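You operate a simulated robot arm through the tools that you are given. There is no shell and no other tool. Be economical: measure what you need, move in short steps, check, and stop when the job is done.

You are at the controls of a simulated two-armed robot. One attempt, no reset.

Task
Pick up the socket wrench from the top of the narrow trolley with one hand, pass it to the other hand and put it on the shelf of the steel stand. Set down upright: socket wrench.

Only the result counts: the job must be done as asked and must still hold three seconds after the hand-in. Knocking over, shifting, dropping, spilling or breaking anything else fails it.

Robot
Two 7-joint arms with two-finger parallel grippers on one trunk, on a base that drives. Base frame: it is fixed to the floor where the robot stands at the start and does not move with it; the origin is under the middle of the robot, x ahead of it, y to its left, z up; the surface under the hand at the start is at about z = 860. Units: mm, degrees, N and s.
The left shoulder is at the start at [70, 134, 1151], the right one opposite. With the tool pointing down near the work surface each hand reaches from about 180 to 660 mm from the robot's upright axis, wherever it stands, measured 20 degrees to its own side. Places, roughly: shelf of the steel stand [3900, -300, 300]. Payload 1.57 kg a hand.
The tool frame of a hand sits at the grasp point between the pads (the TCP): z along the fingers, y along the line on which they close. The tips reach 30 mm beyond it. The gripper opens to 80 mm. The fingers are 17 mm wide and 12 mm thick; the gripper's body (40 by 82 mm) begins 80 mm behind the TCP.
Orientation is told as [roll, pitch, yaw] about the base's x, y, z axes, in that order, counted from this pose: with the fingers straight down and closing along the base's y, the tool's x points along the base's -x, its y along +y and its z along -z.

Tools
- The arms move only by the tool arm_command. It takes "left_series", "right_series" or both (then of equal length, played together; a hand with none holds still); each is a list of rows, each an object (a shift or turn left out is 0, a gripper value left out holds the last) with "dp": the shift along the base's x, y, z in units of 100 mm (1.0 is 100 mm), a list of three; "dr": the turn, a rotation vector about the base's x, y, z in units of 90 degrees (1.0 is 90 degrees), a list of three; "fingers": the closure, from 0 (fully open) to 1 (shut). In form: [{"dp": [x, y, z], "dr": [ax, ay, az], "fingers": fingers}, ...]. A call has 1 to 10 rows; each row is the pose to reach, as a shift and turn from the pose commanded when the call began. A call with a number of a shift or a turn outside -1 to 1 is refused whole. A row lasts 0.2 s, in which the tool goes at most 50 mm and 8.6 degrees; a call with a longer step from one row to the next is refused whole, and so is a gripper value outside its range. Where a pose cannot be reached the arm comes as near as it can. A force on the tool above 40 N (or 10 N above the force at the start of the call, whichever is more), or a blocked arm, ends the call early, and 0.2 s more pass. The fingers move at their own pace (about 153 mm/s each) and stop on an object; they squeeze with about 31 N. The grip force told is the motor's: it shows also when the fingers shut on nothing. Time passes only in rows, and 0.2 s behind the last, so rows that repeat a pose let the fingers close. The reply holds the time, the measured pose of the TCP, the force on the tool along the base axes, the opening and the grip force, in the units named above and with some noise, with the torque about the TCP (base axes, N m) and any sound that the robot's microphone picked up.
- Cameras (640 x 400 px; columns grow to the right, rows downward): "scene" is now at [128.4, 34.8, 1368.2]; the picture's right is [0.38, -0.92, 0.00], its down [-0.61, -0.25, -0.75] and it looks along [0.69, 0.29, -0.67] (base axes); focal length 293 px, centre (320, 200). "left" rides on the left gripper at [72, 7, -122] in its tool frame; the picture's right is [-0.09, 1.00, 0.00], its down [-0.84, -0.08, -0.54] and it looks along [-0.54, -0.05, 0.84] (tool axes); focal length 238 px, centre (320, 200). "right" rides on the right gripper at [72, -7, -122] in its tool frame; the picture's right is [0.09, 1.00, 0.00], its down [-0.84, 0.08, -0.54] and it looks along [-0.54, 0.05, 0.84] (tool axes); focal length 238 px, centre (320, 200). There is no depth. A picture from a camera that has moved, and an enlarged one, comes with that camera's place and axes in the base frame and with its lens.
- capture(camera): a new picture of that camera. It takes no simulated time.
- raise_lower(by): slides the trunk up (or, below 0, down) by that many mm; the arms and the scene camera ride with it, the base frame stays. It gives what a move gives, with no picture.
- base_move(legs): drives the robot by 1 to 6 legs, each [ahead, left, turn to the left] in mm, mm and degrees, along the robot's own axes; the way and the turn of a leg run together, so that a leg with both is an arc; at most 1500 mm and 180 degrees a leg. The arms and the cameras ride along, it lands a little off, and it stops where it bumps. It gives what a move gives.
- turn_head(pan, tilt): turns the head with the scene camera to pan (to the left, within 86 degrees either way) and tilt (down, from -29 to 69), counted from straight ahead of the robot. It gives what a move gives.
- inspect(camera, box): a new picture of the part [left, top, right, bottom] of that camera's present view, enlarged. It takes no simulated time.
- job_done(): hands the job in; it is judged then, once.

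Go step by step. Nothing tells you exact positions but the pictures and the camera data: compare them with the known pose of the tool, close in by small moves and look again before you grip or let go. The budget is 120 turns and 100 pictures, counting those below and the enlarged ones. Unless the task says otherwise, let go and move clear before handing in, and close with one line.

The tools are called after "Call:" as a command line: name --argument value ..., lists and objects as JSON in quotes. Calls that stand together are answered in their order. arm_command: Moves the arms, as the interface text tells. Its arguments: {"type":"object","properties":{"left_series":{"type":"array","items":{"type":"object","properties":{"dp":{"type":"array","items":{"type":"number"}},"dr":{"type":"array","items":{"type":"number"}},"fingers":{"type":"number"}}}},"right_series":{"type":"array","items":{"type":"object","properties":{"dp":{"type":"array","items":{"type":"number"}},"dr":{"type":"array","items":{"type":"number"}},"fingers":{"type":"number"}}}}},"required":[]} The other tools are called the same way: raise_lower (by) slides the trunk up or down; base_move (legs) drives the base; turn_head (pan, tilt) turns the head that bears the scene camera; capture (camera) takes a picture; inspect (camera, box) takes an enlarged picture of a part of a camera's view; job_done () hands the job in.

At the start:

```text
time: 0.0
left_tool_pos: [408.3, 351.2, 1107.0]
left_ee_rot: [0.0, 0.0, 0.2]
left_wrist_force: [-0.1, 0.9, 0.0]
left_torque: [-0.01, 0.03, 0.01]
left_width: 80.3
left_gripper_force: 0.0
right_tool_pos: [469.6, 2.0, 1080.9]
right_ee_rot: [0.0, -0.1, 0.0]
right_wrist_force: [-0.1, -0.2, 0.4]
right_torque: [0.0, -0.02, 0.01]
right_width: 80.0
right_gripper_force: 0.0
trunk travel left (down, up): [-725.0, 215.0]
robot x, y, heading: [1.6, -0.1, 0.2]
head pan, tilt: [22.5, 41.7]
```

scene: 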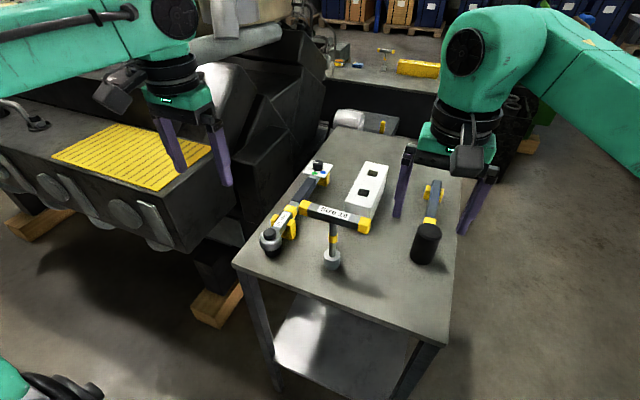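
right: 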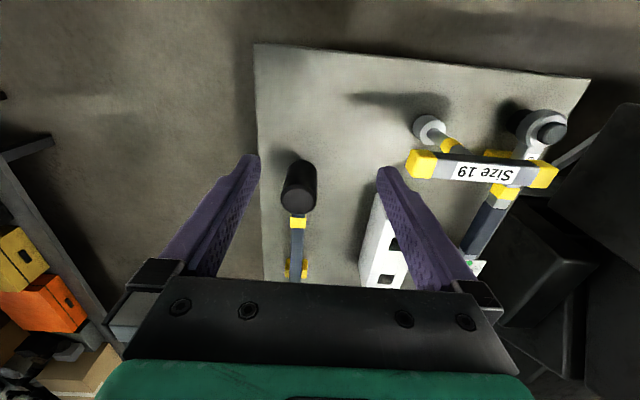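
left: 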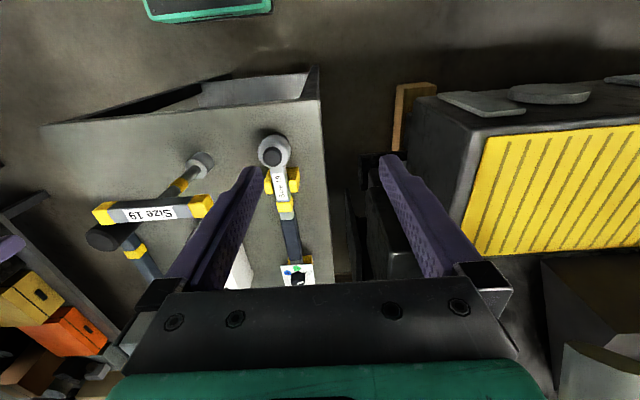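

I see a trolley top with a T-handle wrench marked "Size 19", a ratchet, a mallet and a white block with holes. I'll enlarge the view to see which is the socket wrench and how it stands.

Call:
inspect --camera "scene" --box '[230, 130, 470, 280]'

Call:
inspect --camera "right" --box '[340, 60, 600, 300]'

Call:
inspect --camera "left" --box '[60, 100, 340, 290]'

```text
2.67 times, centred on (350, 205) of scene
camera zoom: at [128.4, 34.8, 1368.2], right [0.38, -0.92, 0.0], down [-0.61, -0.25, -0.75], along [0.69, 0.29, -0.67], focal length 781 px, centre (240, 187)
```

zoom: 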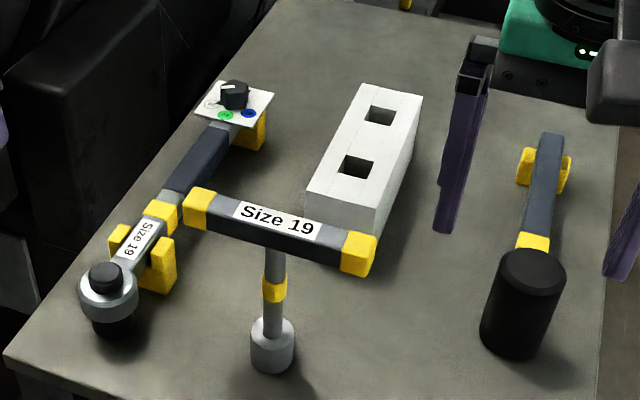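

```text
1.67 times, centred on (470, 180) of right
camera zoom: at [397.5, -5.1, 1204.8], right [-0.09, 1.0, 0.0], down [0.84, 0.08, 0.54], along [0.54, 0.05, -0.84], focal length 397 px, centre (70, 233)
```

zoom: 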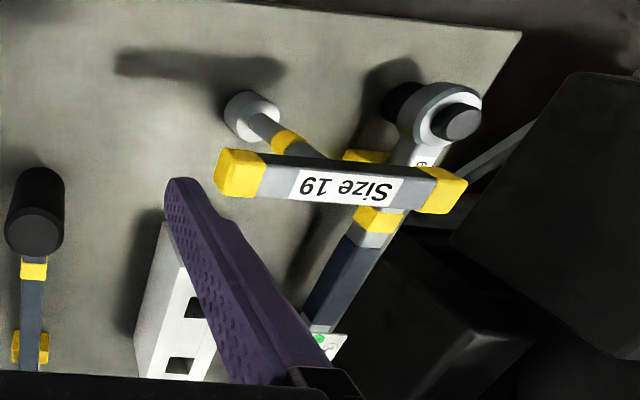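

```text
2.11 times, centred on (200, 195) of left
camera zoom: at [337.1, 358.5, 1230.7], right [0.09, 1.0, 0.0], down [0.84, -0.08, 0.54], along [0.54, -0.05, -0.84], focal length 502 px, centre (573, 210)
```

zoom: 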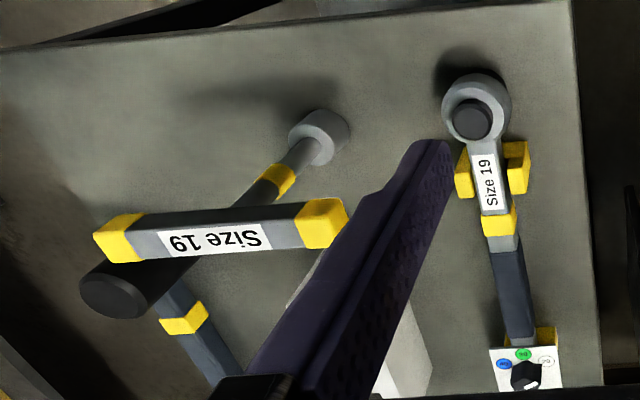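

The T-handle wrench stands upright on its socket at about [472, 152], with the handle along y at z≈1006, about 120 mm long. I take it as the socket wrench. Before choosing grips I'll look at the steel stand.

Call:
turn_head --pan -5 --tilt 15

Call:
capture --camera "scene"

Call:
inspect --camera "scene" --box '[240, 140, 400, 240]'

```text
time: 0.9
left_tool_pos: [408.9, 353.6, 1107.9]
left_ee_rot: [0.0, -0.1, 0.1]
left_wrist_force: [-0.4, -0.1, -0.4]
left_torque: [-0.02, 0.01, 0.0]
left_width: 80.1
left_gripper_force: 0.1
right_tool_pos: [469.7, 0.2, 1080.5]
right_ee_rot: [0.0, 0.0, 0.1]
right_wrist_force: [0.4, -0.2, 0.8]
right_torque: [0.0, 0.0, -0.01]
right_width: 79.9
right_gripper_force: 0.1
trunk travel left (down, up): [-725.0, 215.0]
robot x, y, heading: [-0.8, 0.7, 0.1]
head pan, tilt: [-5.0, 15.0]
```

```text
93 pictures are left
camera scene: at [144.0, -5.3, 1410.2], right [-0.09, -1.0, 0.0], down [-0.26, 0.02, -0.97], along [0.96, -0.08, -0.26], focal length 293 px, centre (320, 200)
```

scene: 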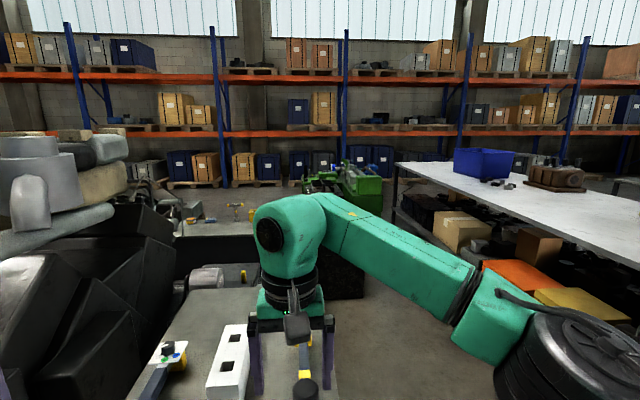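

```text
4.00 times, centred on (320, 190) of scene
camera zoom: at [144.0, -5.3, 1410.2], right [-0.09, -1.0, 0.0], down [-0.26, 0.02, -0.97], along [0.96, -0.08, -0.26], focal length 1172 px, centre (320, 240)
```

zoom: 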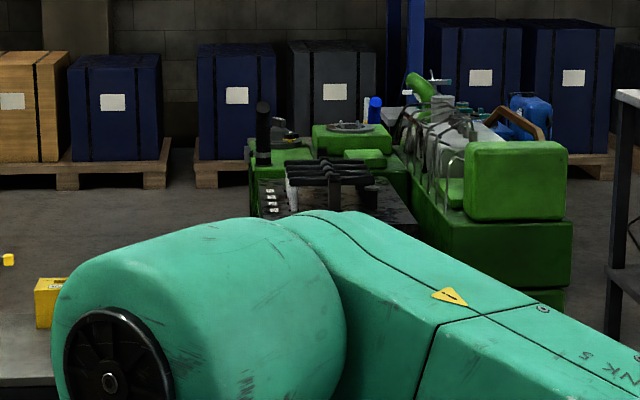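

The right arm hides the stand. I'll move the right hand back and outward to open the view.

Call:
arm_command --right_series '[{"dp": [0, -0.3, 0.3]}, {"dp": [-0.2, -0.7, 0.3]}, {"dp": [-0.4, -1.0, 0.3]}, {"dp": [-0.6, -1.0, 0.3]}, {"dp": [-0.8, -1.0, 0.3]}, {"dp": [-1.0, -1.0, 0.3]}]'

Call:
arm_command --right_series '[{"dp": [0, -0.4, 0]}, {"dp": [0, -0.8, 0]}, {"dp": [0, -1.0, 0]}]'

Call:
capture --camera "scene"

Call:
inspect --camera "scene" --box '[270, 150, 390, 230]'

```text
time: 2.3
left_tool_pos: [408.7, 352.2, 1108.0]
left_ee_rot: [0.0, -0.1, 0.1]
left_wrist_force: [-0.2, 0.4, -0.3]
left_torque: [-0.02, 0.02, -0.01]
left_width: 80.0
left_gripper_force: 0.1
right_tool_pos: [370.6, -98.8, 1111.0]
right_ee_rot: [0.0, -0.1, 0.0]
right_wrist_force: [-0.9, 0.8, 0.0]
right_torque: [-0.02, 0.0, 0.04]
right_width: 80.0
right_gripper_force: 0.0
trunk travel left (down, up): [-725.0, 215.0]
robot x, y, heading: [1.9, 3.0, -0.0]
head pan, tilt: [-5.0, 15.0]
```

```text
time: 3.1
left_tool_pos: [408.9, 352.4, 1107.7]
left_ee_rot: [0.0, 0.0, 0.1]
left_wrist_force: [0.2, -0.1, -0.3]
left_torque: [-0.01, -0.02, 0.02]
left_width: 80.0
left_gripper_force: 0.1
right_tool_pos: [372.6, -199.8, 1114.6]
right_ee_rot: [0.1, -0.1, 0.1]
right_wrist_force: [0.1, 0.8, 0.3]
right_torque: [0.02, 0.0, 0.01]
right_width: 79.9
right_gripper_force: 0.0
trunk travel left (down, up): [-725.0, 215.0]
robot x, y, heading: [3.0, 2.4, -0.1]
head pan, tilt: [-5.0, 15.0]
```

```text
91 pictures are left
camera scene: at [144.0, -5.3, 1410.3], right [-0.09, -1.0, 0.0], down [-0.26, 0.02, -0.97], along [0.96, -0.08, -0.26], focal length 293 px, centre (320, 200)
```

scene: 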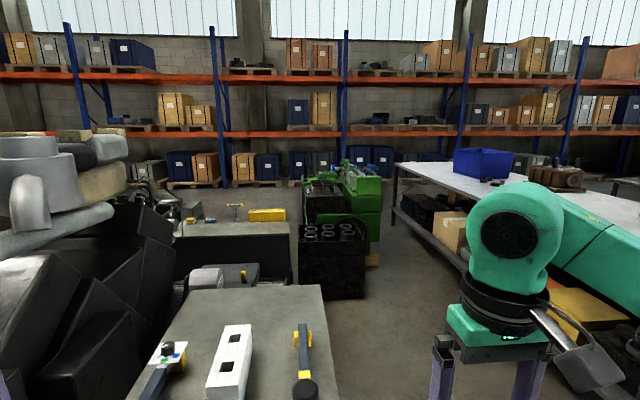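

```text
5.00 times, centred on (330, 190) of scene
camera zoom: at [144.0, -5.3, 1410.3], right [-0.09, -1.0, 0.0], down [-0.26, 0.02, -0.97], along [0.96, -0.08, -0.26], focal length 1465 px, centre (270, 250)
```

zoom: 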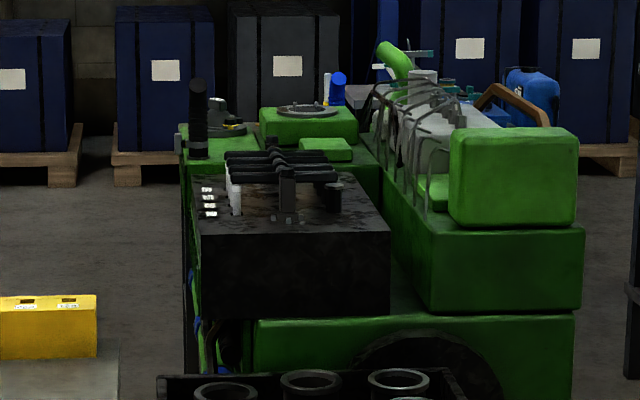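

The stand isn't visible yet, and a second table further off also holds tools. I'll enlarge that area before deciding.

Call:
inspect --camera "scene" --box '[160, 170, 320, 270]'

Call:
turn_head --pan 10 --tilt 50

Call:
capture --camera "scene"

```text
4.00 times, centred on (240, 220) of scene
camera zoom: at [144.0, -5.3, 1410.3], right [-0.09, -1.0, 0.0], down [-0.26, 0.02, -0.97], along [0.96, -0.08, -0.26], focal length 1172 px, centre (640, 120)
```

zoom: 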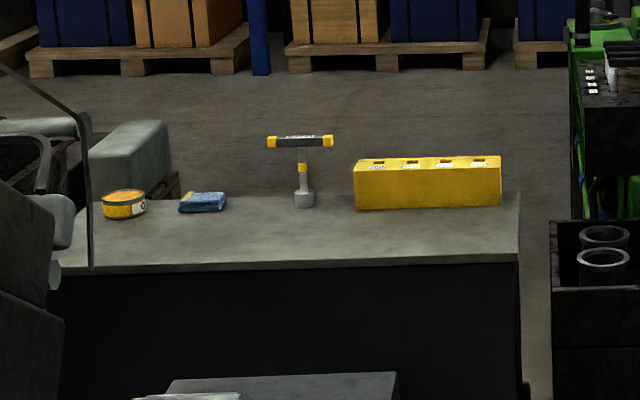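

```text
time: 4.1
left_tool_pos: [408.7, 351.5, 1108.3]
left_ee_rot: [-0.1, -0.2, 0.1]
left_wrist_force: [0.1, -0.3, -1.2]
left_torque: [-0.01, -0.02, 0.03]
left_width: 79.9
left_gripper_force: 0.0
right_tool_pos: [372.8, -199.2, 1114.1]
right_ee_rot: [0.0, 0.0, 0.0]
right_wrist_force: [-0.2, -0.3, 0.0]
right_torque: [0.01, -0.02, 0.0]
right_width: 79.8
right_gripper_force: 0.1
trunk travel left (down, up): [-725.0, 215.0]
robot x, y, heading: [3.3, -3.0, -0.3]
head pan, tilt: [10.0, 50.0]
```

```text
88 pictures are left
camera scene: at [126.7, 15.9, 1356.6], right [0.17, -0.98, 0.0], down [-0.75, -0.13, -0.64], along [0.63, 0.11, -0.77], focal length 293 px, centre (320, 200)
```

scene: 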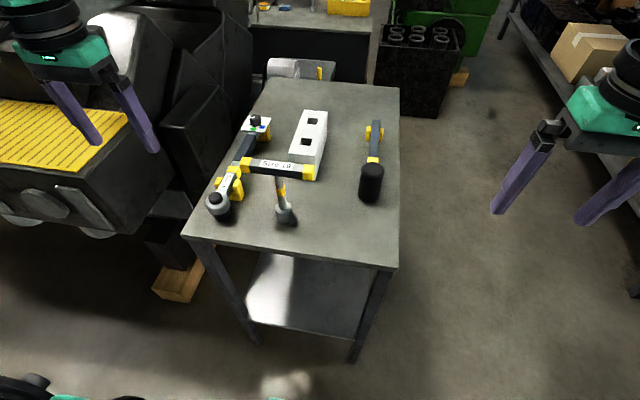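

This trolley is the narrow one, and its T-handle wrench is the target. I'll turn the left hand 90° so the fingers close along x, and bring it above the handle at a safe height.

Call:
arm_command --left_series '[{"dp": [0, -0.1, 0.1], "dr": [0, 0, -0.095]}, {"dp": [0.05, -0.2, 0.2], "dr": [0, 0, -0.19]}, {"dp": [0.1, -0.3, 0.2], "dr": [0, 0, -0.285]}, {"dp": [0.2, -0.4, 0.2], "dr": [0, 0, -0.38]}, {"dp": [0.3, -0.5, 0.2], "dr": [0, 0, -0.475]}, {"dp": [0.4, -0.6, 0.2], "dr": [0, 0, -0.57]}, {"dp": [0.5, -0.7, 0.2], "dr": [0, 0, -0.665]}, {"dp": [0.55, -0.8, 0.2], "dr": [0, 0, -0.76]}, {"dp": [0.6, -0.9, 0.2], "dr": [0, 0, -0.855]}, {"dp": [0.64, -1.0, 0.2], "dr": [0, 0, -0.95]}]'

Call:
arm_command --left_series '[{"dp": [0, -0.3, 0], "dr": [0, 0, -0.05]}, {"dp": [0, -0.6, 0], "dr": [0, 0, -0.05]}, {"dp": [0, -0.9, 0], "dr": [0, 0, -0.05]}, {"dp": [0, -1.0, 0], "dr": [0, 0, -0.05]}]'

Call:
capture --camera "left"

Call:
capture --camera "scene"

```text
time: 6.3
left_tool_pos: [473.4, 251.5, 1126.2]
left_ee_rot: [0.0, 0.0, -85.5]
left_wrist_force: [-0.1, 0.0, -0.4]
left_torque: [0.0, -0.01, 0.0]
left_width: 80.0
left_gripper_force: 0.0
right_tool_pos: [372.5, -200.0, 1112.9]
right_ee_rot: [0.0, 0.1, 0.0]
right_wrist_force: [0.5, 0.5, 0.0]
right_torque: [0.05, -0.02, -0.04]
right_width: 80.2
right_gripper_force: 0.1
trunk travel left (down, up): [-725.0, 215.0]
robot x, y, heading: [-4.5, 3.5, 0.0]
head pan, tilt: [10.0, 50.0]
```

```text
time: 7.3
left_tool_pos: [474.8, 153.2, 1128.8]
left_ee_rot: [0.0, -0.1, -89.9]
left_wrist_force: [1.2, 0.6, 0.1]
left_torque: [-0.05, -0.03, 0.0]
left_width: 80.1
left_gripper_force: 0.1
right_tool_pos: [372.3, -200.5, 1112.5]
right_ee_rot: [0.0, 0.0, 0.0]
right_wrist_force: [-0.3, 0.4, -0.1]
right_torque: [0.01, -0.02, -0.03]
right_width: 79.9
right_gripper_force: 0.0
trunk travel left (down, up): [-725.0, 215.0]
robot x, y, heading: [-0.6, 0.5, -0.1]
head pan, tilt: [10.0, 50.0]
```

```text
87 pictures are left
camera left: at [481.8, 223.8, 1251.2], right [1.0, -0.09, 0.0], down [-0.08, -0.84, 0.54], along [-0.05, -0.54, -0.84], focal length 238 px, centre (320, 200)
```

left: 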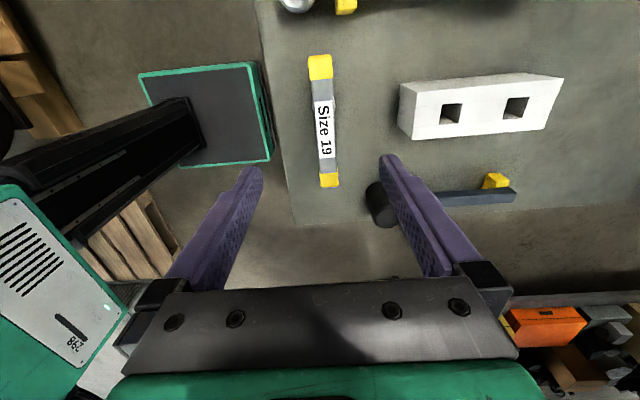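

```text
86 pictures are left
camera scene: at [127.1, 16.1, 1356.5], right [0.17, -0.98, 0.0], down [-0.75, -0.13, -0.64], along [0.63, 0.11, -0.77], focal length 293 px, centre (320, 200)
```

scene: 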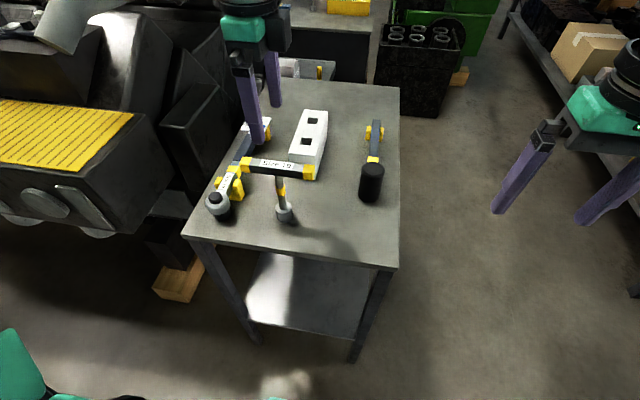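

The handle runs from y≈96 to 209 at x≈480. I'll shift +5 mm in x and lower partway, then check again.

Call:
arm_command --left_series '[{"dp": [0.05, 0, -0.3]}, {"dp": [0.05, 0, -0.6]}, {"dp": [0.05, 0, -0.85]}, {"dp": [0.05, 0, -0.85]}]'

Call:
capture --camera "left"

Call:
inspect --camera "scene" --box '[190, 90, 370, 240]'

```text
time: 8.3
left_tool_pos: [478.6, 151.5, 1041.9]
left_ee_rot: [0.0, -0.1, -89.8]
left_wrist_force: [-0.8, -0.1, -0.1]
left_torque: [0.04, 0.02, -0.02]
left_width: 80.1
left_gripper_force: 0.1
right_tool_pos: [372.4, -200.3, 1112.9]
right_ee_rot: [0.1, 0.0, 0.0]
right_wrist_force: [1.2, -0.2, 0.2]
right_torque: [0.0, 0.0, 0.0]
right_width: 80.2
right_gripper_force: 0.0
trunk travel left (down, up): [-725.0, 215.0]
robot x, y, heading: [-2.0, 2.8, 0.0]
head pan, tilt: [10.0, 50.0]
```

```text
85 pictures are left
camera left: at [485.2, 222.4, 1164.9], right [1.0, -0.09, 0.0], down [-0.08, -0.84, 0.54], along [-0.05, -0.54, -0.84], focal length 238 px, centre (320, 200)
```

left: 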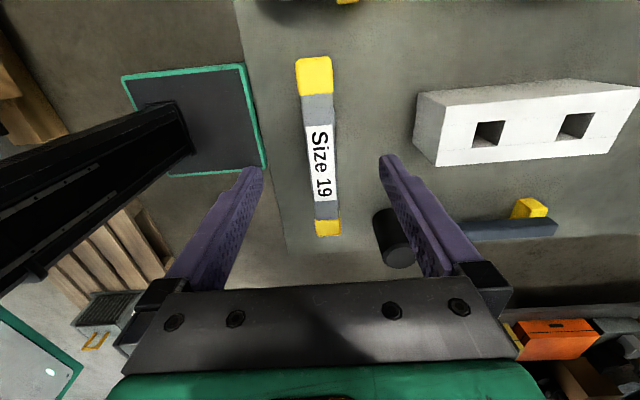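

```text
2.67 times, centred on (280, 165) of scene
camera zoom: at [126.7, 15.8, 1356.6], right [0.17, -0.98, 0.0], down [-0.75, -0.13, -0.64], along [0.63, 0.11, -0.77], focal length 781 px, centre (427, 293)
```

zoom: 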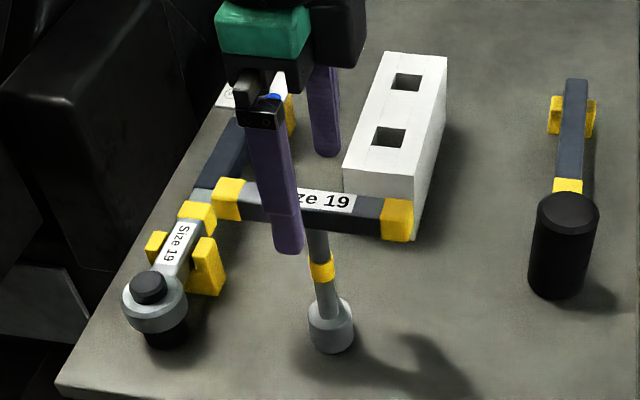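

The handle is at x≈480 with its centre at y≈154, and the hand is aligned. I'll lower onto it and close.

Call:
arm_command --left_series '[{"dp": [0.01, 0.02, -0.18]}, {"dp": [0.01, 0.02, -0.34]}, {"dp": [0.01, 0.02, -0.34]}]'

Call:
inspect --camera "scene" --box '[190, 90, 370, 240]'

Call:
capture --camera "left"

```text
time: 9.1
left_tool_pos: [479.5, 152.4, 1008.7]
left_ee_rot: [0.0, -0.1, -89.9]
left_wrist_force: [-0.5, 0.3, 0.6]
left_torque: [-0.01, 0.02, -0.04]
left_width: 79.9
left_gripper_force: 0.0
right_tool_pos: [371.4, -199.1, 1112.7]
right_ee_rot: [0.1, 0.1, 0.1]
right_wrist_force: [0.1, -0.1, -0.7]
right_torque: [0.0, 0.01, 0.02]
right_width: 80.3
right_gripper_force: 0.1
trunk travel left (down, up): [-725.0, 215.0]
robot x, y, heading: [-2.8, -0.7, 0.1]
head pan, tilt: [10.0, 50.0]
```

```text
2.67 times, centred on (280, 165) of scene
camera zoom: at [126.5, 15.8, 1356.6], right [0.17, -0.98, 0.0], down [-0.75, -0.13, -0.64], along [0.63, 0.11, -0.77], focal length 781 px, centre (427, 293)
```

zoom: 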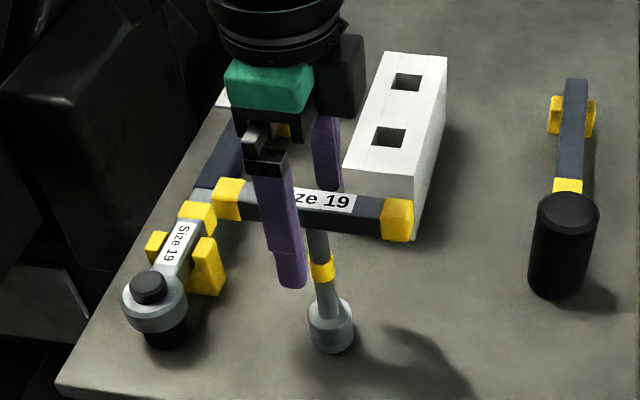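

```text
82 pictures are left
camera left: at [485.7, 224.7, 1132.2], right [1.0, -0.09, 0.0], down [-0.08, -0.84, 0.54], along [-0.05, -0.54, -0.84], focal length 238 px, centre (320, 200)
```

left: 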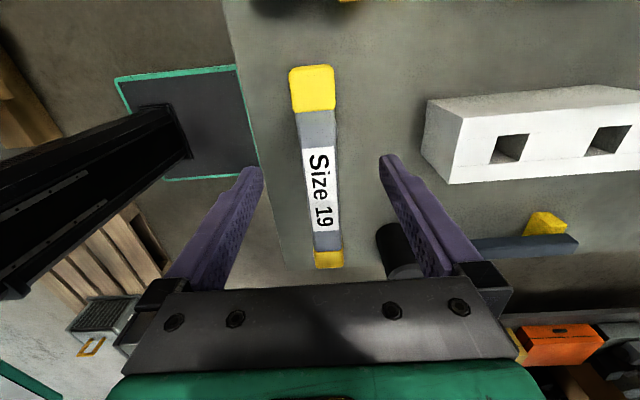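

The fingers straddle the handle. I'll close now.

Call:
arm_command --left_series '[{"fingers": 0.3}, {"fingers": 0.6}, {"fingers": 1.0}, {"fingers": 1.0}, {"fingers": 1.0}]'

Call:
inspect --camera "scene" --box '[190, 90, 370, 240]'

```text
time: 10.3
left_tool_pos: [478.8, 153.1, 1010.0]
left_ee_rot: [0.0, -0.1, -89.8]
left_wrist_force: [0.5, 0.2, 1.2]
left_torque: [0.02, -0.14, 0.05]
left_width: 19.5
left_gripper_force: 31.1
right_tool_pos: [372.8, -200.3, 1114.7]
right_ee_rot: [0.0, 0.0, 0.1]
right_wrist_force: [-0.3, -0.2, 0.2]
right_torque: [0.02, 0.0, 0.02]
right_width: 79.9
right_gripper_force: 0.1
trunk travel left (down, up): [-725.0, 215.0]
robot x, y, heading: [-0.7, 0.4, -0.1]
head pan, tilt: [10.0, 50.0]
```

```text
2.67 times, centred on (280, 165) of scene
camera zoom: at [126.9, 15.9, 1356.5], right [0.17, -0.98, 0.0], down [-0.75, -0.13, -0.64], along [0.63, 0.11, -0.77], focal length 781 px, centre (427, 293)
```

zoom: 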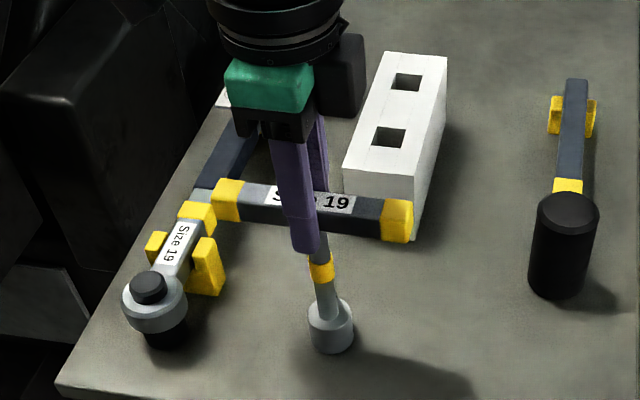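

It is gripped at 19.5 mm width and central. I'll lift it straight up.

Call:
arm_command --left_series '[{"dp": [0, 0, 0.1]}, {"dp": [0, 0, 0.3]}, {"dp": [0, 0, 0.5]}, {"dp": [0, 0, 0.7]}, {"dp": [0, 0, 0.9]}, {"dp": [0, 0, 1.0]}]'

Call:
capture --camera "scene"

```text
time: 11.7
left_tool_pos: [479.0, 153.4, 1107.5]
left_ee_rot: [0.1, -0.1, -89.9]
left_wrist_force: [0.0, -0.3, -2.8]
left_torque: [0.0, -0.03, 0.04]
left_width: 19.6
left_gripper_force: 31.2
right_tool_pos: [372.7, -200.2, 1113.1]
right_ee_rot: [0.0, -0.1, 0.0]
right_wrist_force: [-0.1, -0.1, 0.2]
right_torque: [0.02, -0.01, -0.01]
right_width: 80.1
right_gripper_force: 0.2
trunk travel left (down, up): [-725.0, 215.0]
robot x, y, heading: [-1.2, 0.1, -0.1]
head pan, tilt: [10.0, 50.0]
```

```text
80 pictures are left
camera scene: at [127.4, 16.0, 1356.5], right [0.17, -0.98, 0.0], down [-0.75, -0.13, -0.64], along [0.63, 0.11, -0.77], focal length 293 px, centre (320, 200)
```

scene: 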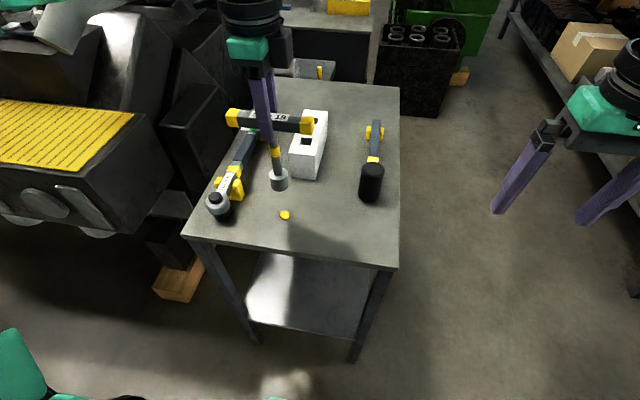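

The wrench is lifted clear at about 0.29 kg. I'll draw both hands in, back off from the trolley, and raise the trunk for a better view of the far area.

Call:
arm_command --left_series '[{"dp": [0, 0, 0.25]}, {"dp": [-0.25, 0, 0.5]}, {"dp": [-0.5, 0, 0.5]}, {"dp": [-0.75, 0, 0.5]}, {"dp": [-1.0, 0, 0.5]}]' --right_series '[{"dp": [-0.15, 0, 0]}, {"dp": [-0.3, 0, 0]}, {"dp": [-0.45, 0, 0]}, {"dp": [-0.6, 0, 0]}, {"dp": [-0.6, 0, 0]}]'

Call:
base_move --legs '[[-250, 0, 0], [0, -850, 0]]'

Call:
raise_lower --by 200

Call:
turn_head --pan 5 --tilt 15

Call:
capture --camera "scene"

```text
time: 12.9
left_tool_pos: [379.3, 156.7, 1156.3]
left_ee_rot: [0.0, 0.0, -89.9]
left_wrist_force: [0.9, -0.3, -3.5]
left_torque: [0.04, -0.02, 0.01]
left_width: 19.5
left_gripper_force: 30.7
right_tool_pos: [308.1, -199.2, 1112.1]
right_ee_rot: [0.0, -0.1, 0.1]
right_wrist_force: [0.1, -0.2, -0.7]
right_torque: [0.02, -0.01, 0.0]
right_width: 80.0
right_gripper_force: 0.0
trunk travel left (down, up): [-725.0, 215.0]
robot x, y, heading: [-4.6, 4.2, -0.3]
head pan, tilt: [10.0, 50.0]
```

```text
time: 18.8
left_tool_pos: [126.6, -679.4, 1155.9]
left_ee_rot: [-0.1, 0.0, -90.4]
left_wrist_force: [0.3, 0.2, -3.2]
left_torque: [-0.01, 0.03, -0.02]
left_width: 19.6
left_gripper_force: 31.0
right_tool_pos: [53.1, -1032.1, 1112.9]
right_ee_rot: [0.0, 0.0, -0.5]
right_wrist_force: [0.6, -0.6, 0.0]
right_torque: [-0.02, 0.01, 0.0]
right_width: 80.0
right_gripper_force: 0.0
trunk travel left (down, up): [-725.0, 215.0]
robot x, y, heading: [-251.4, -837.3, -0.7]
head pan, tilt: [10.0, 50.0]
```

```text
time: 21.0
left_tool_pos: [126.8, -680.0, 1355.2]
left_ee_rot: [0.1, -0.2, -90.3]
left_wrist_force: [-0.3, -0.3, -2.9]
left_torque: [0.0, -0.01, -0.02]
left_width: 19.6
left_gripper_force: 30.9
right_tool_pos: [54.0, -1033.5, 1311.3]
right_ee_rot: [0.0, 0.1, -0.5]
right_wrist_force: [-0.2, 0.6, 0.3]
right_torque: [0.02, 0.01, 0.03]
right_width: 80.0
right_gripper_force: 0.0
trunk travel left (down, up): [-925.0, 15.0]
robot x, y, heading: [-256.2, -831.9, -0.4]
head pan, tilt: [10.0, 50.0]
```

```text
time: 22.0
left_tool_pos: [125.4, -679.2, 1355.8]
left_ee_rot: [0.0, -0.1, -90.3]
left_wrist_force: [0.8, -0.9, -3.6]
left_torque: [0.0, 0.03, 0.01]
left_width: 19.7
left_gripper_force: 30.5
right_tool_pos: [52.9, -1034.1, 1311.9]
right_ee_rot: [0.0, -0.1, -0.4]
right_wrist_force: [-0.1, -0.1, -0.4]
right_torque: [0.01, -0.01, 0.0]
right_width: 80.0
right_gripper_force: 0.1
trunk travel left (down, up): [-925.0, 15.0]
robot x, y, heading: [-256.2, -833.2, -0.6]
head pan, tilt: [5.0, 15.0]
```

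```text
79 pictures are left
camera scene: at [-110.4, -821.6, 1610.1], right [0.08, -1.0, 0.0], down [-0.26, -0.02, -0.97], along [0.96, 0.08, -0.26], focal length 293 px, centre (320, 200)
```

scene: 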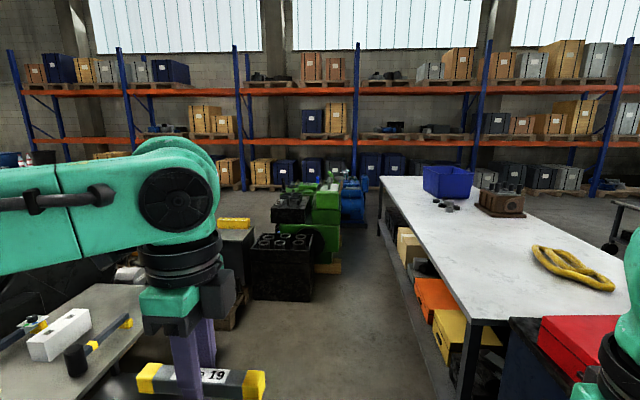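

Ahead is a corridor between the machine on the left and the long table on the right. The stand should lie behind the machine, so I'll drive forward in the corridor and look.

Call:
base_move --legs '[[0, -130, 0], [1500, 0, 0]]'

Call:
turn_head --pan 15 --tilt 18

Call:
capture --camera "scene"

```text
time: 30.2
left_tool_pos: [1612.2, -856.2, 1355.5]
left_ee_rot: [0.0, -0.1, -92.2]
left_wrist_force: [-0.9, -0.1, -3.4]
left_torque: [0.0, 0.03, 0.01]
left_width: 19.6
left_gripper_force: 31.1
right_tool_pos: [1528.9, -1207.2, 1311.5]
right_ee_rot: [0.0, 0.0, -2.2]
right_wrist_force: [-1.2, 0.3, 0.2]
right_torque: [-0.01, -0.02, -0.01]
right_width: 79.8
right_gripper_force: 0.0
trunk travel left (down, up): [-925.0, 15.0]
robot x, y, heading: [1224.3, -995.4, -2.2]
head pan, tilt: [5.0, 15.0]
```

```text
time: 30.9
left_tool_pos: [1612.9, -856.8, 1355.1]
left_ee_rot: [0.0, -0.2, -92.1]
left_wrist_force: [0.8, -0.2, -3.5]
left_torque: [0.01, 0.01, 0.04]
left_width: 19.6
left_gripper_force: 30.6
right_tool_pos: [1528.5, -1208.9, 1312.1]
right_ee_rot: [0.0, -0.1, -2.2]
right_wrist_force: [0.0, 0.0, -0.1]
right_torque: [-0.01, 0.06, 0.0]
right_width: 80.1
right_gripper_force: 0.0
trunk travel left (down, up): [-925.0, 15.0]
robot x, y, heading: [1228.3, -998.9, -2.2]
head pan, tilt: [15.0, 18.0]
```

```text
78 pictures are left
camera scene: at [1369.5, -975.1, 1605.4], right [0.22, -0.98, 0.0], down [-0.3, -0.07, -0.95], along [0.93, 0.21, -0.31], focal length 293 px, centre (320, 200)
```

scene: 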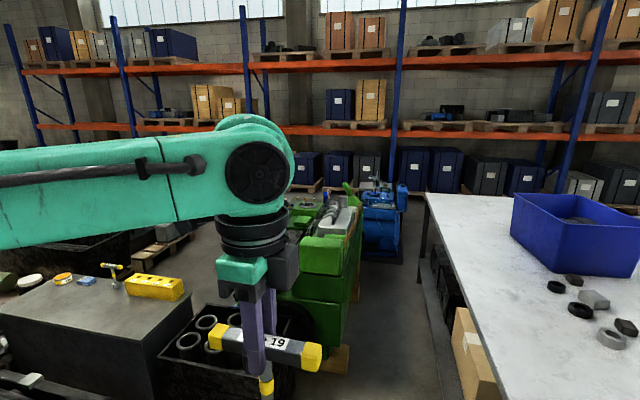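

The machine still hides the target. I'll go a bit further and turn left, so I can look over it between the arms.

Call:
base_move --legs '[[700, 20, 2], [0, 0, 25]]'

Call:
turn_head --pan -5 --tilt 30

Call:
capture --camera "scene"

```text
time: 36.1
left_tool_pos: [2217.2, -697.2, 1355.9]
left_ee_rot: [-0.1, 0.1, -65.8]
left_wrist_force: [-0.1, -0.9, -3.0]
left_torque: [0.03, 0.0, -0.03]
left_width: 19.5
left_gripper_force: 30.9
right_tool_pos: [2298.5, -1050.6, 1311.7]
right_ee_rot: [0.0, -0.1, 24.1]
right_wrist_force: [0.4, -0.1, 0.3]
right_torque: [0.01, 0.02, -0.01]
right_width: 80.1
right_gripper_force: 0.0
trunk travel left (down, up): [-925.0, 15.0]
robot x, y, heading: [1936.1, -991.9, 24.0]
head pan, tilt: [15.0, 18.0]
```

```text
time: 36.9
left_tool_pos: [2216.2, -696.3, 1355.5]
left_ee_rot: [0.0, -0.2, -65.7]
left_wrist_force: [-0.2, -0.1, -2.2]
left_torque: [-0.01, 0.03, 0.02]
left_width: 19.6
left_gripper_force: 30.7
right_tool_pos: [2298.3, -1049.1, 1310.6]
right_ee_rot: [-0.1, 0.0, 24.0]
right_wrist_force: [0.4, 0.4, 0.3]
right_torque: [0.0, -0.02, 0.01]
right_width: 80.1
right_gripper_force: 0.0
trunk travel left (down, up): [-925.0, 15.0]
robot x, y, heading: [1929.3, -992.4, 24.2]
head pan, tilt: [-5.0, 30.0]
```

```text
77 pictures are left
camera scene: at [2065.5, -939.9, 1586.1], right [0.33, -0.94, 0.0], down [-0.47, -0.16, -0.87], along [0.82, 0.28, -0.5], focal length 293 px, centre (320, 200)
```

scene: 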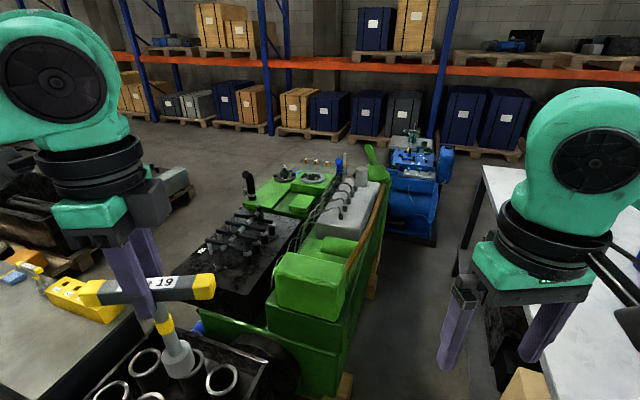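

I now see over the machine. I'll enlarge the area where the stand should be.

Call:
inspect --camera "scene" --box '[200, 110, 460, 270]'

```text
2.46 times, centred on (330, 190) of scene
camera zoom: at [2065.5, -939.9, 1586.1], right [0.33, -0.94, 0.0], down [-0.47, -0.16, -0.87], along [0.82, 0.28, -0.5], focal length 721 px, centre (295, 225)
```

zoom: 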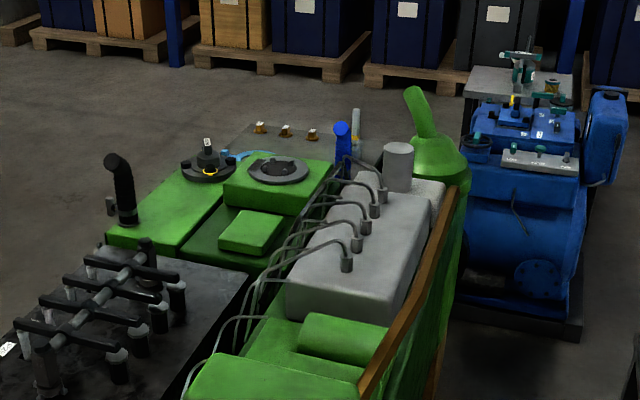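

The stand appears to be the grey surface with small tools behind the green machine: its top is near z≈750, with the shelf below at 300. It looks reachable through the gap between the green and blue machines, so I'll check my base size and the corridor by looking down.

Call:
turn_head --pan -24 --tilt 69

Call:
capture --camera "scene"

Call:
turn_head --pan -24 --tilt 30

Call:
capture --camera "scene"

```text
time: 37.9
left_tool_pos: [2217.8, -695.2, 1355.7]
left_ee_rot: [-0.1, 0.0, -65.9]
left_wrist_force: [-0.5, 0.5, -3.3]
left_torque: [0.01, -0.03, -0.01]
left_width: 19.8
left_gripper_force: 31.3
right_tool_pos: [2298.5, -1049.4, 1310.7]
right_ee_rot: [0.0, 0.0, 24.1]
right_wrist_force: [-0.2, -0.5, -1.2]
right_torque: [0.02, -0.01, 0.03]
right_width: 80.0
right_gripper_force: 0.0
trunk travel left (down, up): [-925.0, 15.0]
robot x, y, heading: [1932.8, -992.3, 24.1]
head pan, tilt: [-24.0, 68.8]
```

```text
75 pictures are left
camera scene: at [2036.2, -969.6, 1534.6], right [0.0, -1.0, 0.0], down [-0.93, 0.0, -0.36], along [0.36, 0.0, -0.93], focal length 293 px, centre (320, 200)
```

scene: 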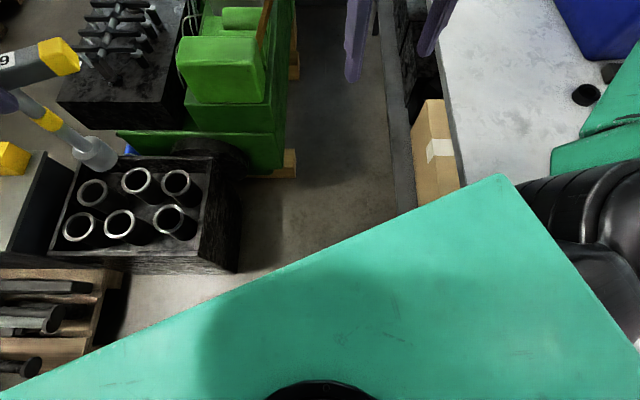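

```text
time: 39.0
left_tool_pos: [2216.9, -695.4, 1356.6]
left_ee_rot: [-0.1, -0.1, -65.8]
left_wrist_force: [0.8, -0.3, -3.2]
left_torque: [-0.02, -0.02, -0.03]
left_width: 19.6
left_gripper_force: 30.2
right_tool_pos: [2297.5, -1049.1, 1311.3]
right_ee_rot: [-0.1, -0.1, 24.1]
right_wrist_force: [0.3, -0.3, 0.0]
right_torque: [0.0, -0.04, 0.02]
right_width: 79.9
right_gripper_force: 0.1
trunk travel left (down, up): [-925.0, 15.0]
robot x, y, heading: [1929.3, -990.7, 24.2]
head pan, tilt: [-24.0, 30.0]
```

```text
74 pictures are left
camera scene: at [2070.6, -969.5, 1586.0], right [0.0, -1.0, 0.0], down [-0.5, 0.0, -0.87], along [0.87, 0.0, -0.5], focal length 293 px, centre (320, 200)
```

scene: 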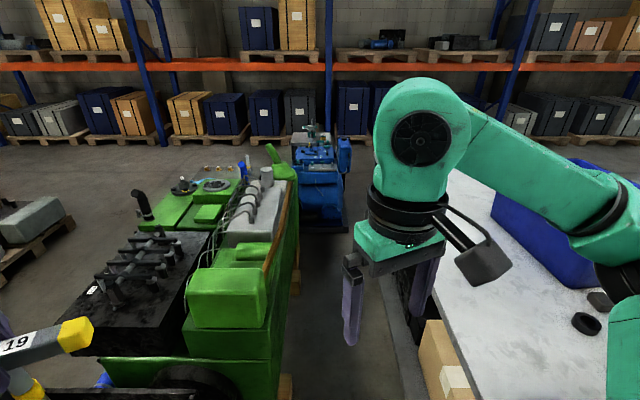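

The corridor between the machine (y≈-835) and the table (y≈-1400) is narrow. I'll straighten up on its centreline, go forward cautiously, and look again.

Call:
base_move --legs '[[0, 0, -24.2], [0, -125, 0], [300, 0, 0]]'

Call:
turn_head --pan 5 --tilt 45

Call:
capture --camera "scene"

```text
time: 43.2
left_tool_pos: [2611.7, -966.9, 1356.2]
left_ee_rot: [0.1, 0.0, -90.1]
left_wrist_force: [0.5, -0.6, -3.0]
left_torque: [0.01, -0.03, 0.0]
left_width: 19.8
left_gripper_force: 30.8
right_tool_pos: [2541.9, -1321.7, 1313.0]
right_ee_rot: [0.0, 0.0, -0.2]
right_wrist_force: [-0.6, -0.6, 0.0]
right_torque: [-0.01, -0.04, 0.0]
right_width: 79.9
right_gripper_force: 0.0
trunk travel left (down, up): [-925.0, 15.0]
robot x, y, heading: [2237.1, -1119.3, -0.2]
head pan, tilt: [-24.0, 30.0]
```

```text
time: 44.1
left_tool_pos: [2616.9, -965.8, 1355.6]
left_ee_rot: [-0.2, 0.0, -90.1]
left_wrist_force: [0.2, 0.1, -3.9]
left_torque: [-0.02, 0.05, 0.01]
left_width: 19.6
left_gripper_force: 30.5
right_tool_pos: [2545.1, -1321.0, 1311.1]
right_ee_rot: [-0.1, 0.1, -0.2]
right_wrist_force: [-0.5, -0.4, -0.3]
right_torque: [0.0, -0.02, -0.02]
right_width: 80.1
right_gripper_force: 0.0
trunk travel left (down, up): [-925.0, 15.0]
robot x, y, heading: [2234.5, -1120.0, -0.2]
head pan, tilt: [5.0, 45.0]
```

```text
73 pictures are left
camera scene: at [2368.8, -1110.8, 1563.3], right [0.08, -1.0, 0.0], down [-0.71, -0.06, -0.71], along [0.7, 0.06, -0.71], focal length 293 px, centre (320, 200)
```

scene: 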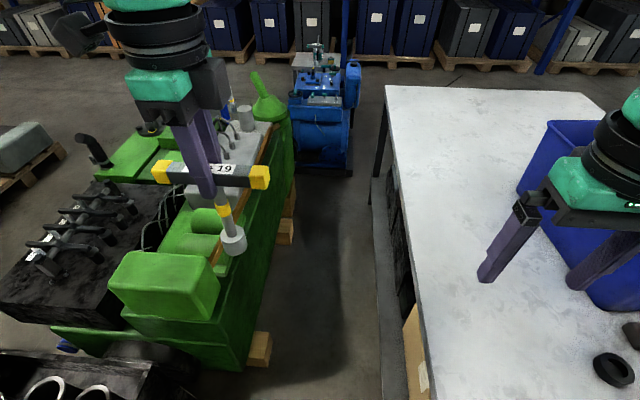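

The corridor is about 530 mm wide. To learn my base's footprint I'll pitch the right hand so that its camera looks back at the base.

Call:
arm_command --right_series '[{"dr": [0, 0.095, 0]}, {"dr": [0, 0.19, 0]}, {"dr": [0, 0.285, 0]}, {"dr": [0, 0.38, 0]}, {"dr": [0, 0.475, 0]}, {"dr": [0, 0.57, 0]}, {"dr": [0, 0.62, 0]}, {"dr": [0, 0.62, 0]}]'

Call:
capture --camera "right"

```text
time: 45.9
left_tool_pos: [2614.6, -966.7, 1355.4]
left_ee_rot: [0.0, -0.1, -90.1]
left_wrist_force: [-0.2, -0.5, -3.6]
left_torque: [0.01, 0.02, 0.0]
left_width: 19.7
left_gripper_force: 31.5
right_tool_pos: [2523.4, -1294.5, 1282.5]
right_ee_rot: [-0.2, 55.7, -0.3]
right_wrist_force: [0.3, 0.3, 0.4]
right_torque: [0.0, 0.0, -0.01]
right_width: 80.0
right_gripper_force: 0.0
right hand out of reach, approached as far as the arm can: row 6, 7, 8
trunk travel left (down, up): [-925.0, 15.0]
robot x, y, heading: [2235.4, -1124.8, -0.2]
head pan, tilt: [5.0, 45.0]
```

```text
72 pictures are left
camera right: at [2584.2, -1300.1, 1411.3], right [-0.05, 1.0, 0.07], down [0.92, 0.07, -0.39], along [-0.39, 0.05, -0.92], focal length 238 px, centre (320, 200)
```

right: 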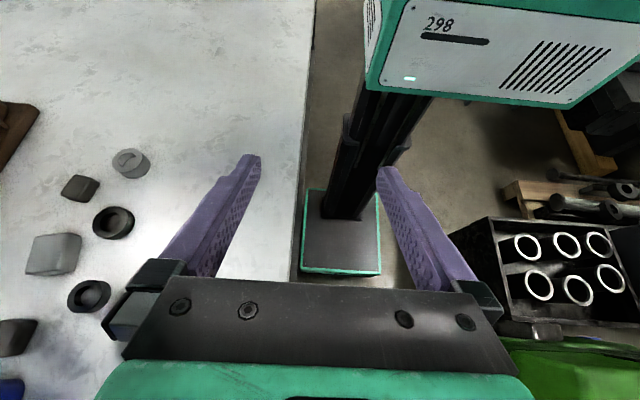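

My base plate is only about 450 mm wide, so it should fit. I'll advance in short steps and use this backward view to watch the clearances.

Call:
base_move --legs '[[350, 8, 0.2]]'

Call:
capture --camera "right"

Call:
capture --camera "scene"

```text
time: 48.2
left_tool_pos: [2959.4, -956.6, 1356.5]
left_ee_rot: [0.1, -0.2, -89.8]
left_wrist_force: [-0.9, 0.1, -3.7]
left_torque: [0.0, -0.03, 0.02]
left_width: 19.6
left_gripper_force: 30.5
right_tool_pos: [2872.0, -1285.5, 1282.5]
right_ee_rot: [-0.2, 55.5, 0.0]
right_wrist_force: [0.0, 0.1, -0.4]
right_torque: [0.01, 0.0, 0.02]
right_width: 80.0
right_gripper_force: 0.1
trunk travel left (down, up): [-925.0, 15.0]
robot x, y, heading: [2585.7, -1116.2, 0.3]
head pan, tilt: [5.0, 45.0]
```

```text
71 pictures are left
camera right: at [2930.5, -1290.6, 1412.1], right [-0.05, 1.0, 0.07], down [0.92, 0.08, -0.38], along [-0.39, 0.05, -0.92], focal length 238 px, centre (320, 200)
```

right: 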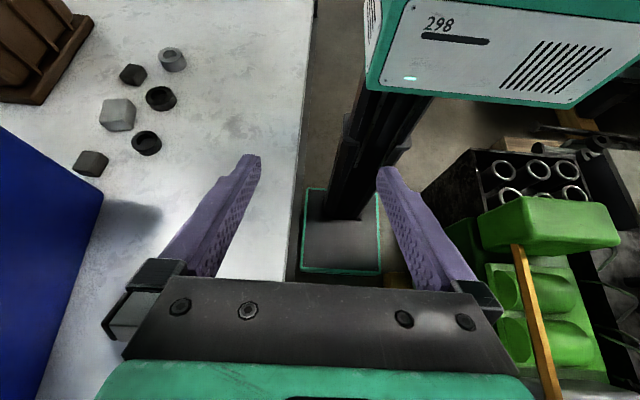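

```text
70 pictures are left
camera scene: at [2711.9, -1102.5, 1563.8], right [0.09, -1.0, 0.0], down [-0.7, -0.06, -0.71], along [0.71, 0.06, -0.71], focal length 293 px, centre (320, 200)
```

scene: 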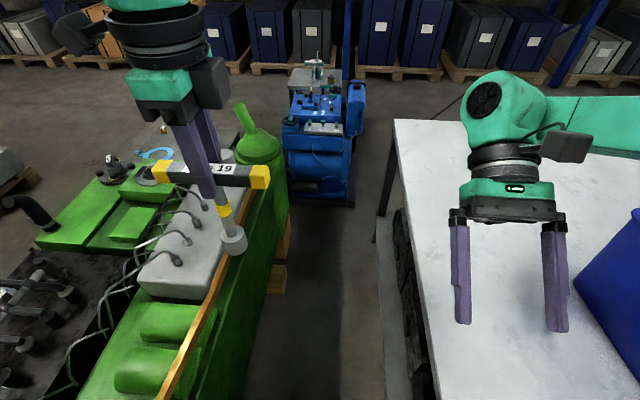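

The clearance is about 35–40 mm on each side. I'll continue straight ahead.

Call:
base_move --legs '[[400, -4, -0.2]]'

Call:
capture --camera "right"

Call:
capture --camera "scene"

```text
time: 50.7
left_tool_pos: [3365.4, -963.5, 1357.2]
left_ee_rot: [0.2, -0.1, -90.2]
left_wrist_force: [-0.1, -0.2, -2.6]
left_torque: [0.0, -0.01, -0.03]
left_width: 19.7
left_gripper_force: 30.9
right_tool_pos: [3273.2, -1292.9, 1282.1]
right_ee_rot: [-0.2, 55.6, -0.4]
right_wrist_force: [0.1, 0.3, 0.0]
right_torque: [0.02, 0.0, -0.01]
right_width: 80.0
right_gripper_force: 0.1
trunk travel left (down, up): [-925.0, 15.0]
robot x, y, heading: [2984.4, -1117.4, -0.5]
head pan, tilt: [5.0, 45.0]
```

```text
69 pictures are left
camera right: at [3333.5, -1297.6, 1412.1], right [-0.05, 1.0, 0.07], down [0.92, 0.07, -0.38], along [-0.39, 0.05, -0.92], focal length 238 px, centre (320, 200)
```

right: 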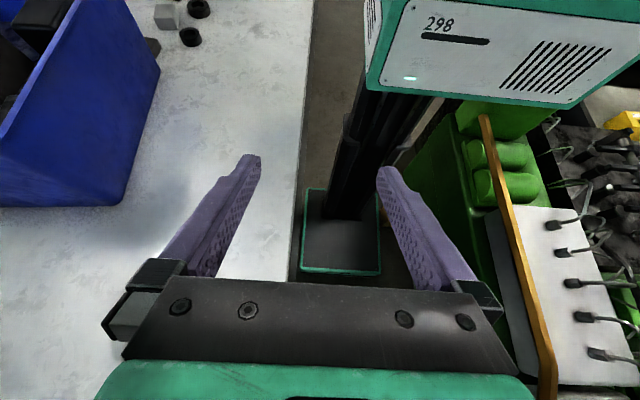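

```text
68 pictures are left
camera scene: at [3116.3, -1107.9, 1563.7], right [0.08, -1.0, 0.0], down [-0.7, -0.06, -0.71], along [0.71, 0.06, -0.71], focal length 293 px, centre (320, 200)
```

scene: 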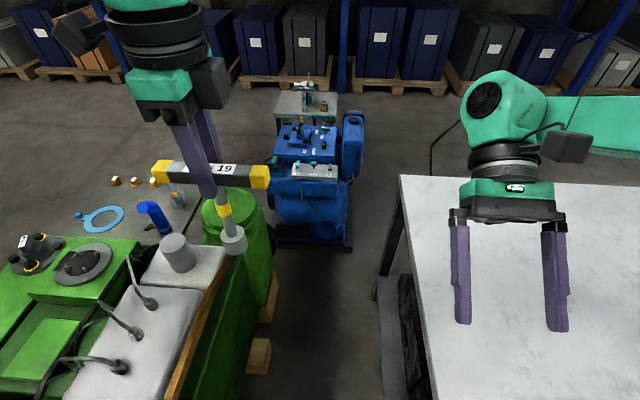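

Still clear, and the stand top with small parts is visible beyond the machine on the left. I'll continue forward.

Call:
base_move --legs '[[400, 3, 0.5]]'

Call:
turn_head --pan 5 --tilt 40

Call:
capture --camera "scene"

Call:
capture --camera "right"

```text
time: 53.1
left_tool_pos: [3757.2, -953.4, 1356.1]
left_ee_rot: [0.1, -0.1, -89.4]
left_wrist_force: [-0.3, 0.5, -3.5]
left_torque: [0.03, 0.01, -0.01]
left_width: 19.7
left_gripper_force: 31.5
right_tool_pos: [3671.5, -1282.3, 1282.8]
right_ee_rot: [-0.3, 55.6, 0.4]
right_wrist_force: [-0.8, -0.1, 1.3]
right_torque: [-0.02, 0.01, 0.02]
right_width: 80.0
right_gripper_force: 0.0
trunk travel left (down, up): [-925.0, 15.0]
robot x, y, heading: [3381.4, -1111.3, 0.6]
head pan, tilt: [5.0, 45.0]
```

```text
time: 53.8
left_tool_pos: [3758.2, -953.3, 1354.8]
left_ee_rot: [0.0, 0.0, -89.4]
left_wrist_force: [-0.5, -0.3, -2.9]
left_torque: [-0.01, -0.02, -0.02]
left_width: 19.8
left_gripper_force: 31.0
right_tool_pos: [3672.8, -1283.4, 1282.6]
right_ee_rot: [-0.2, 55.7, 0.5]
right_wrist_force: [0.2, -0.6, -0.5]
right_torque: [0.01, 0.0, -0.03]
right_width: 80.0
right_gripper_force: 0.2
trunk travel left (down, up): [-925.0, 15.0]
robot x, y, heading: [3383.5, -1110.8, 0.7]
head pan, tilt: [5.0, 40.0]
```

```text
67 pictures are left
camera scene: at [3516.7, -1101.4, 1570.8], right [0.1, -1.0, 0.0], down [-0.64, -0.06, -0.77], along [0.76, 0.08, -0.64], focal length 293 px, centre (320, 200)
```

scene: 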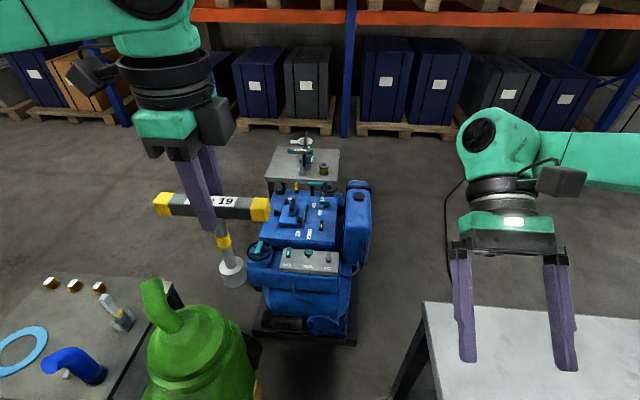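

```text
66 pictures are left
camera right: at [3733.0, -1287.9, 1411.6], right [-0.06, 1.0, 0.07], down [0.92, 0.09, -0.39], along [-0.39, 0.04, -0.92], focal length 238 px, centre (320, 200)
```

right: 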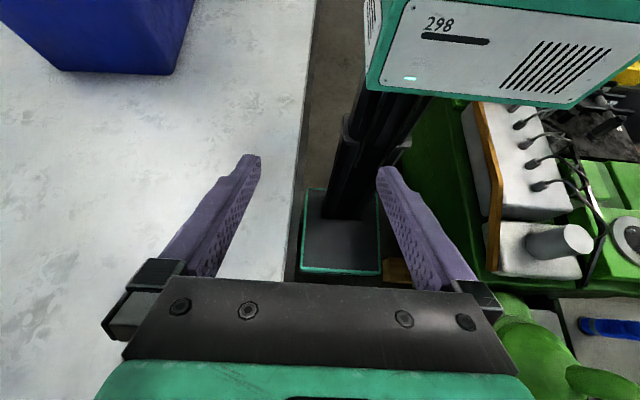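

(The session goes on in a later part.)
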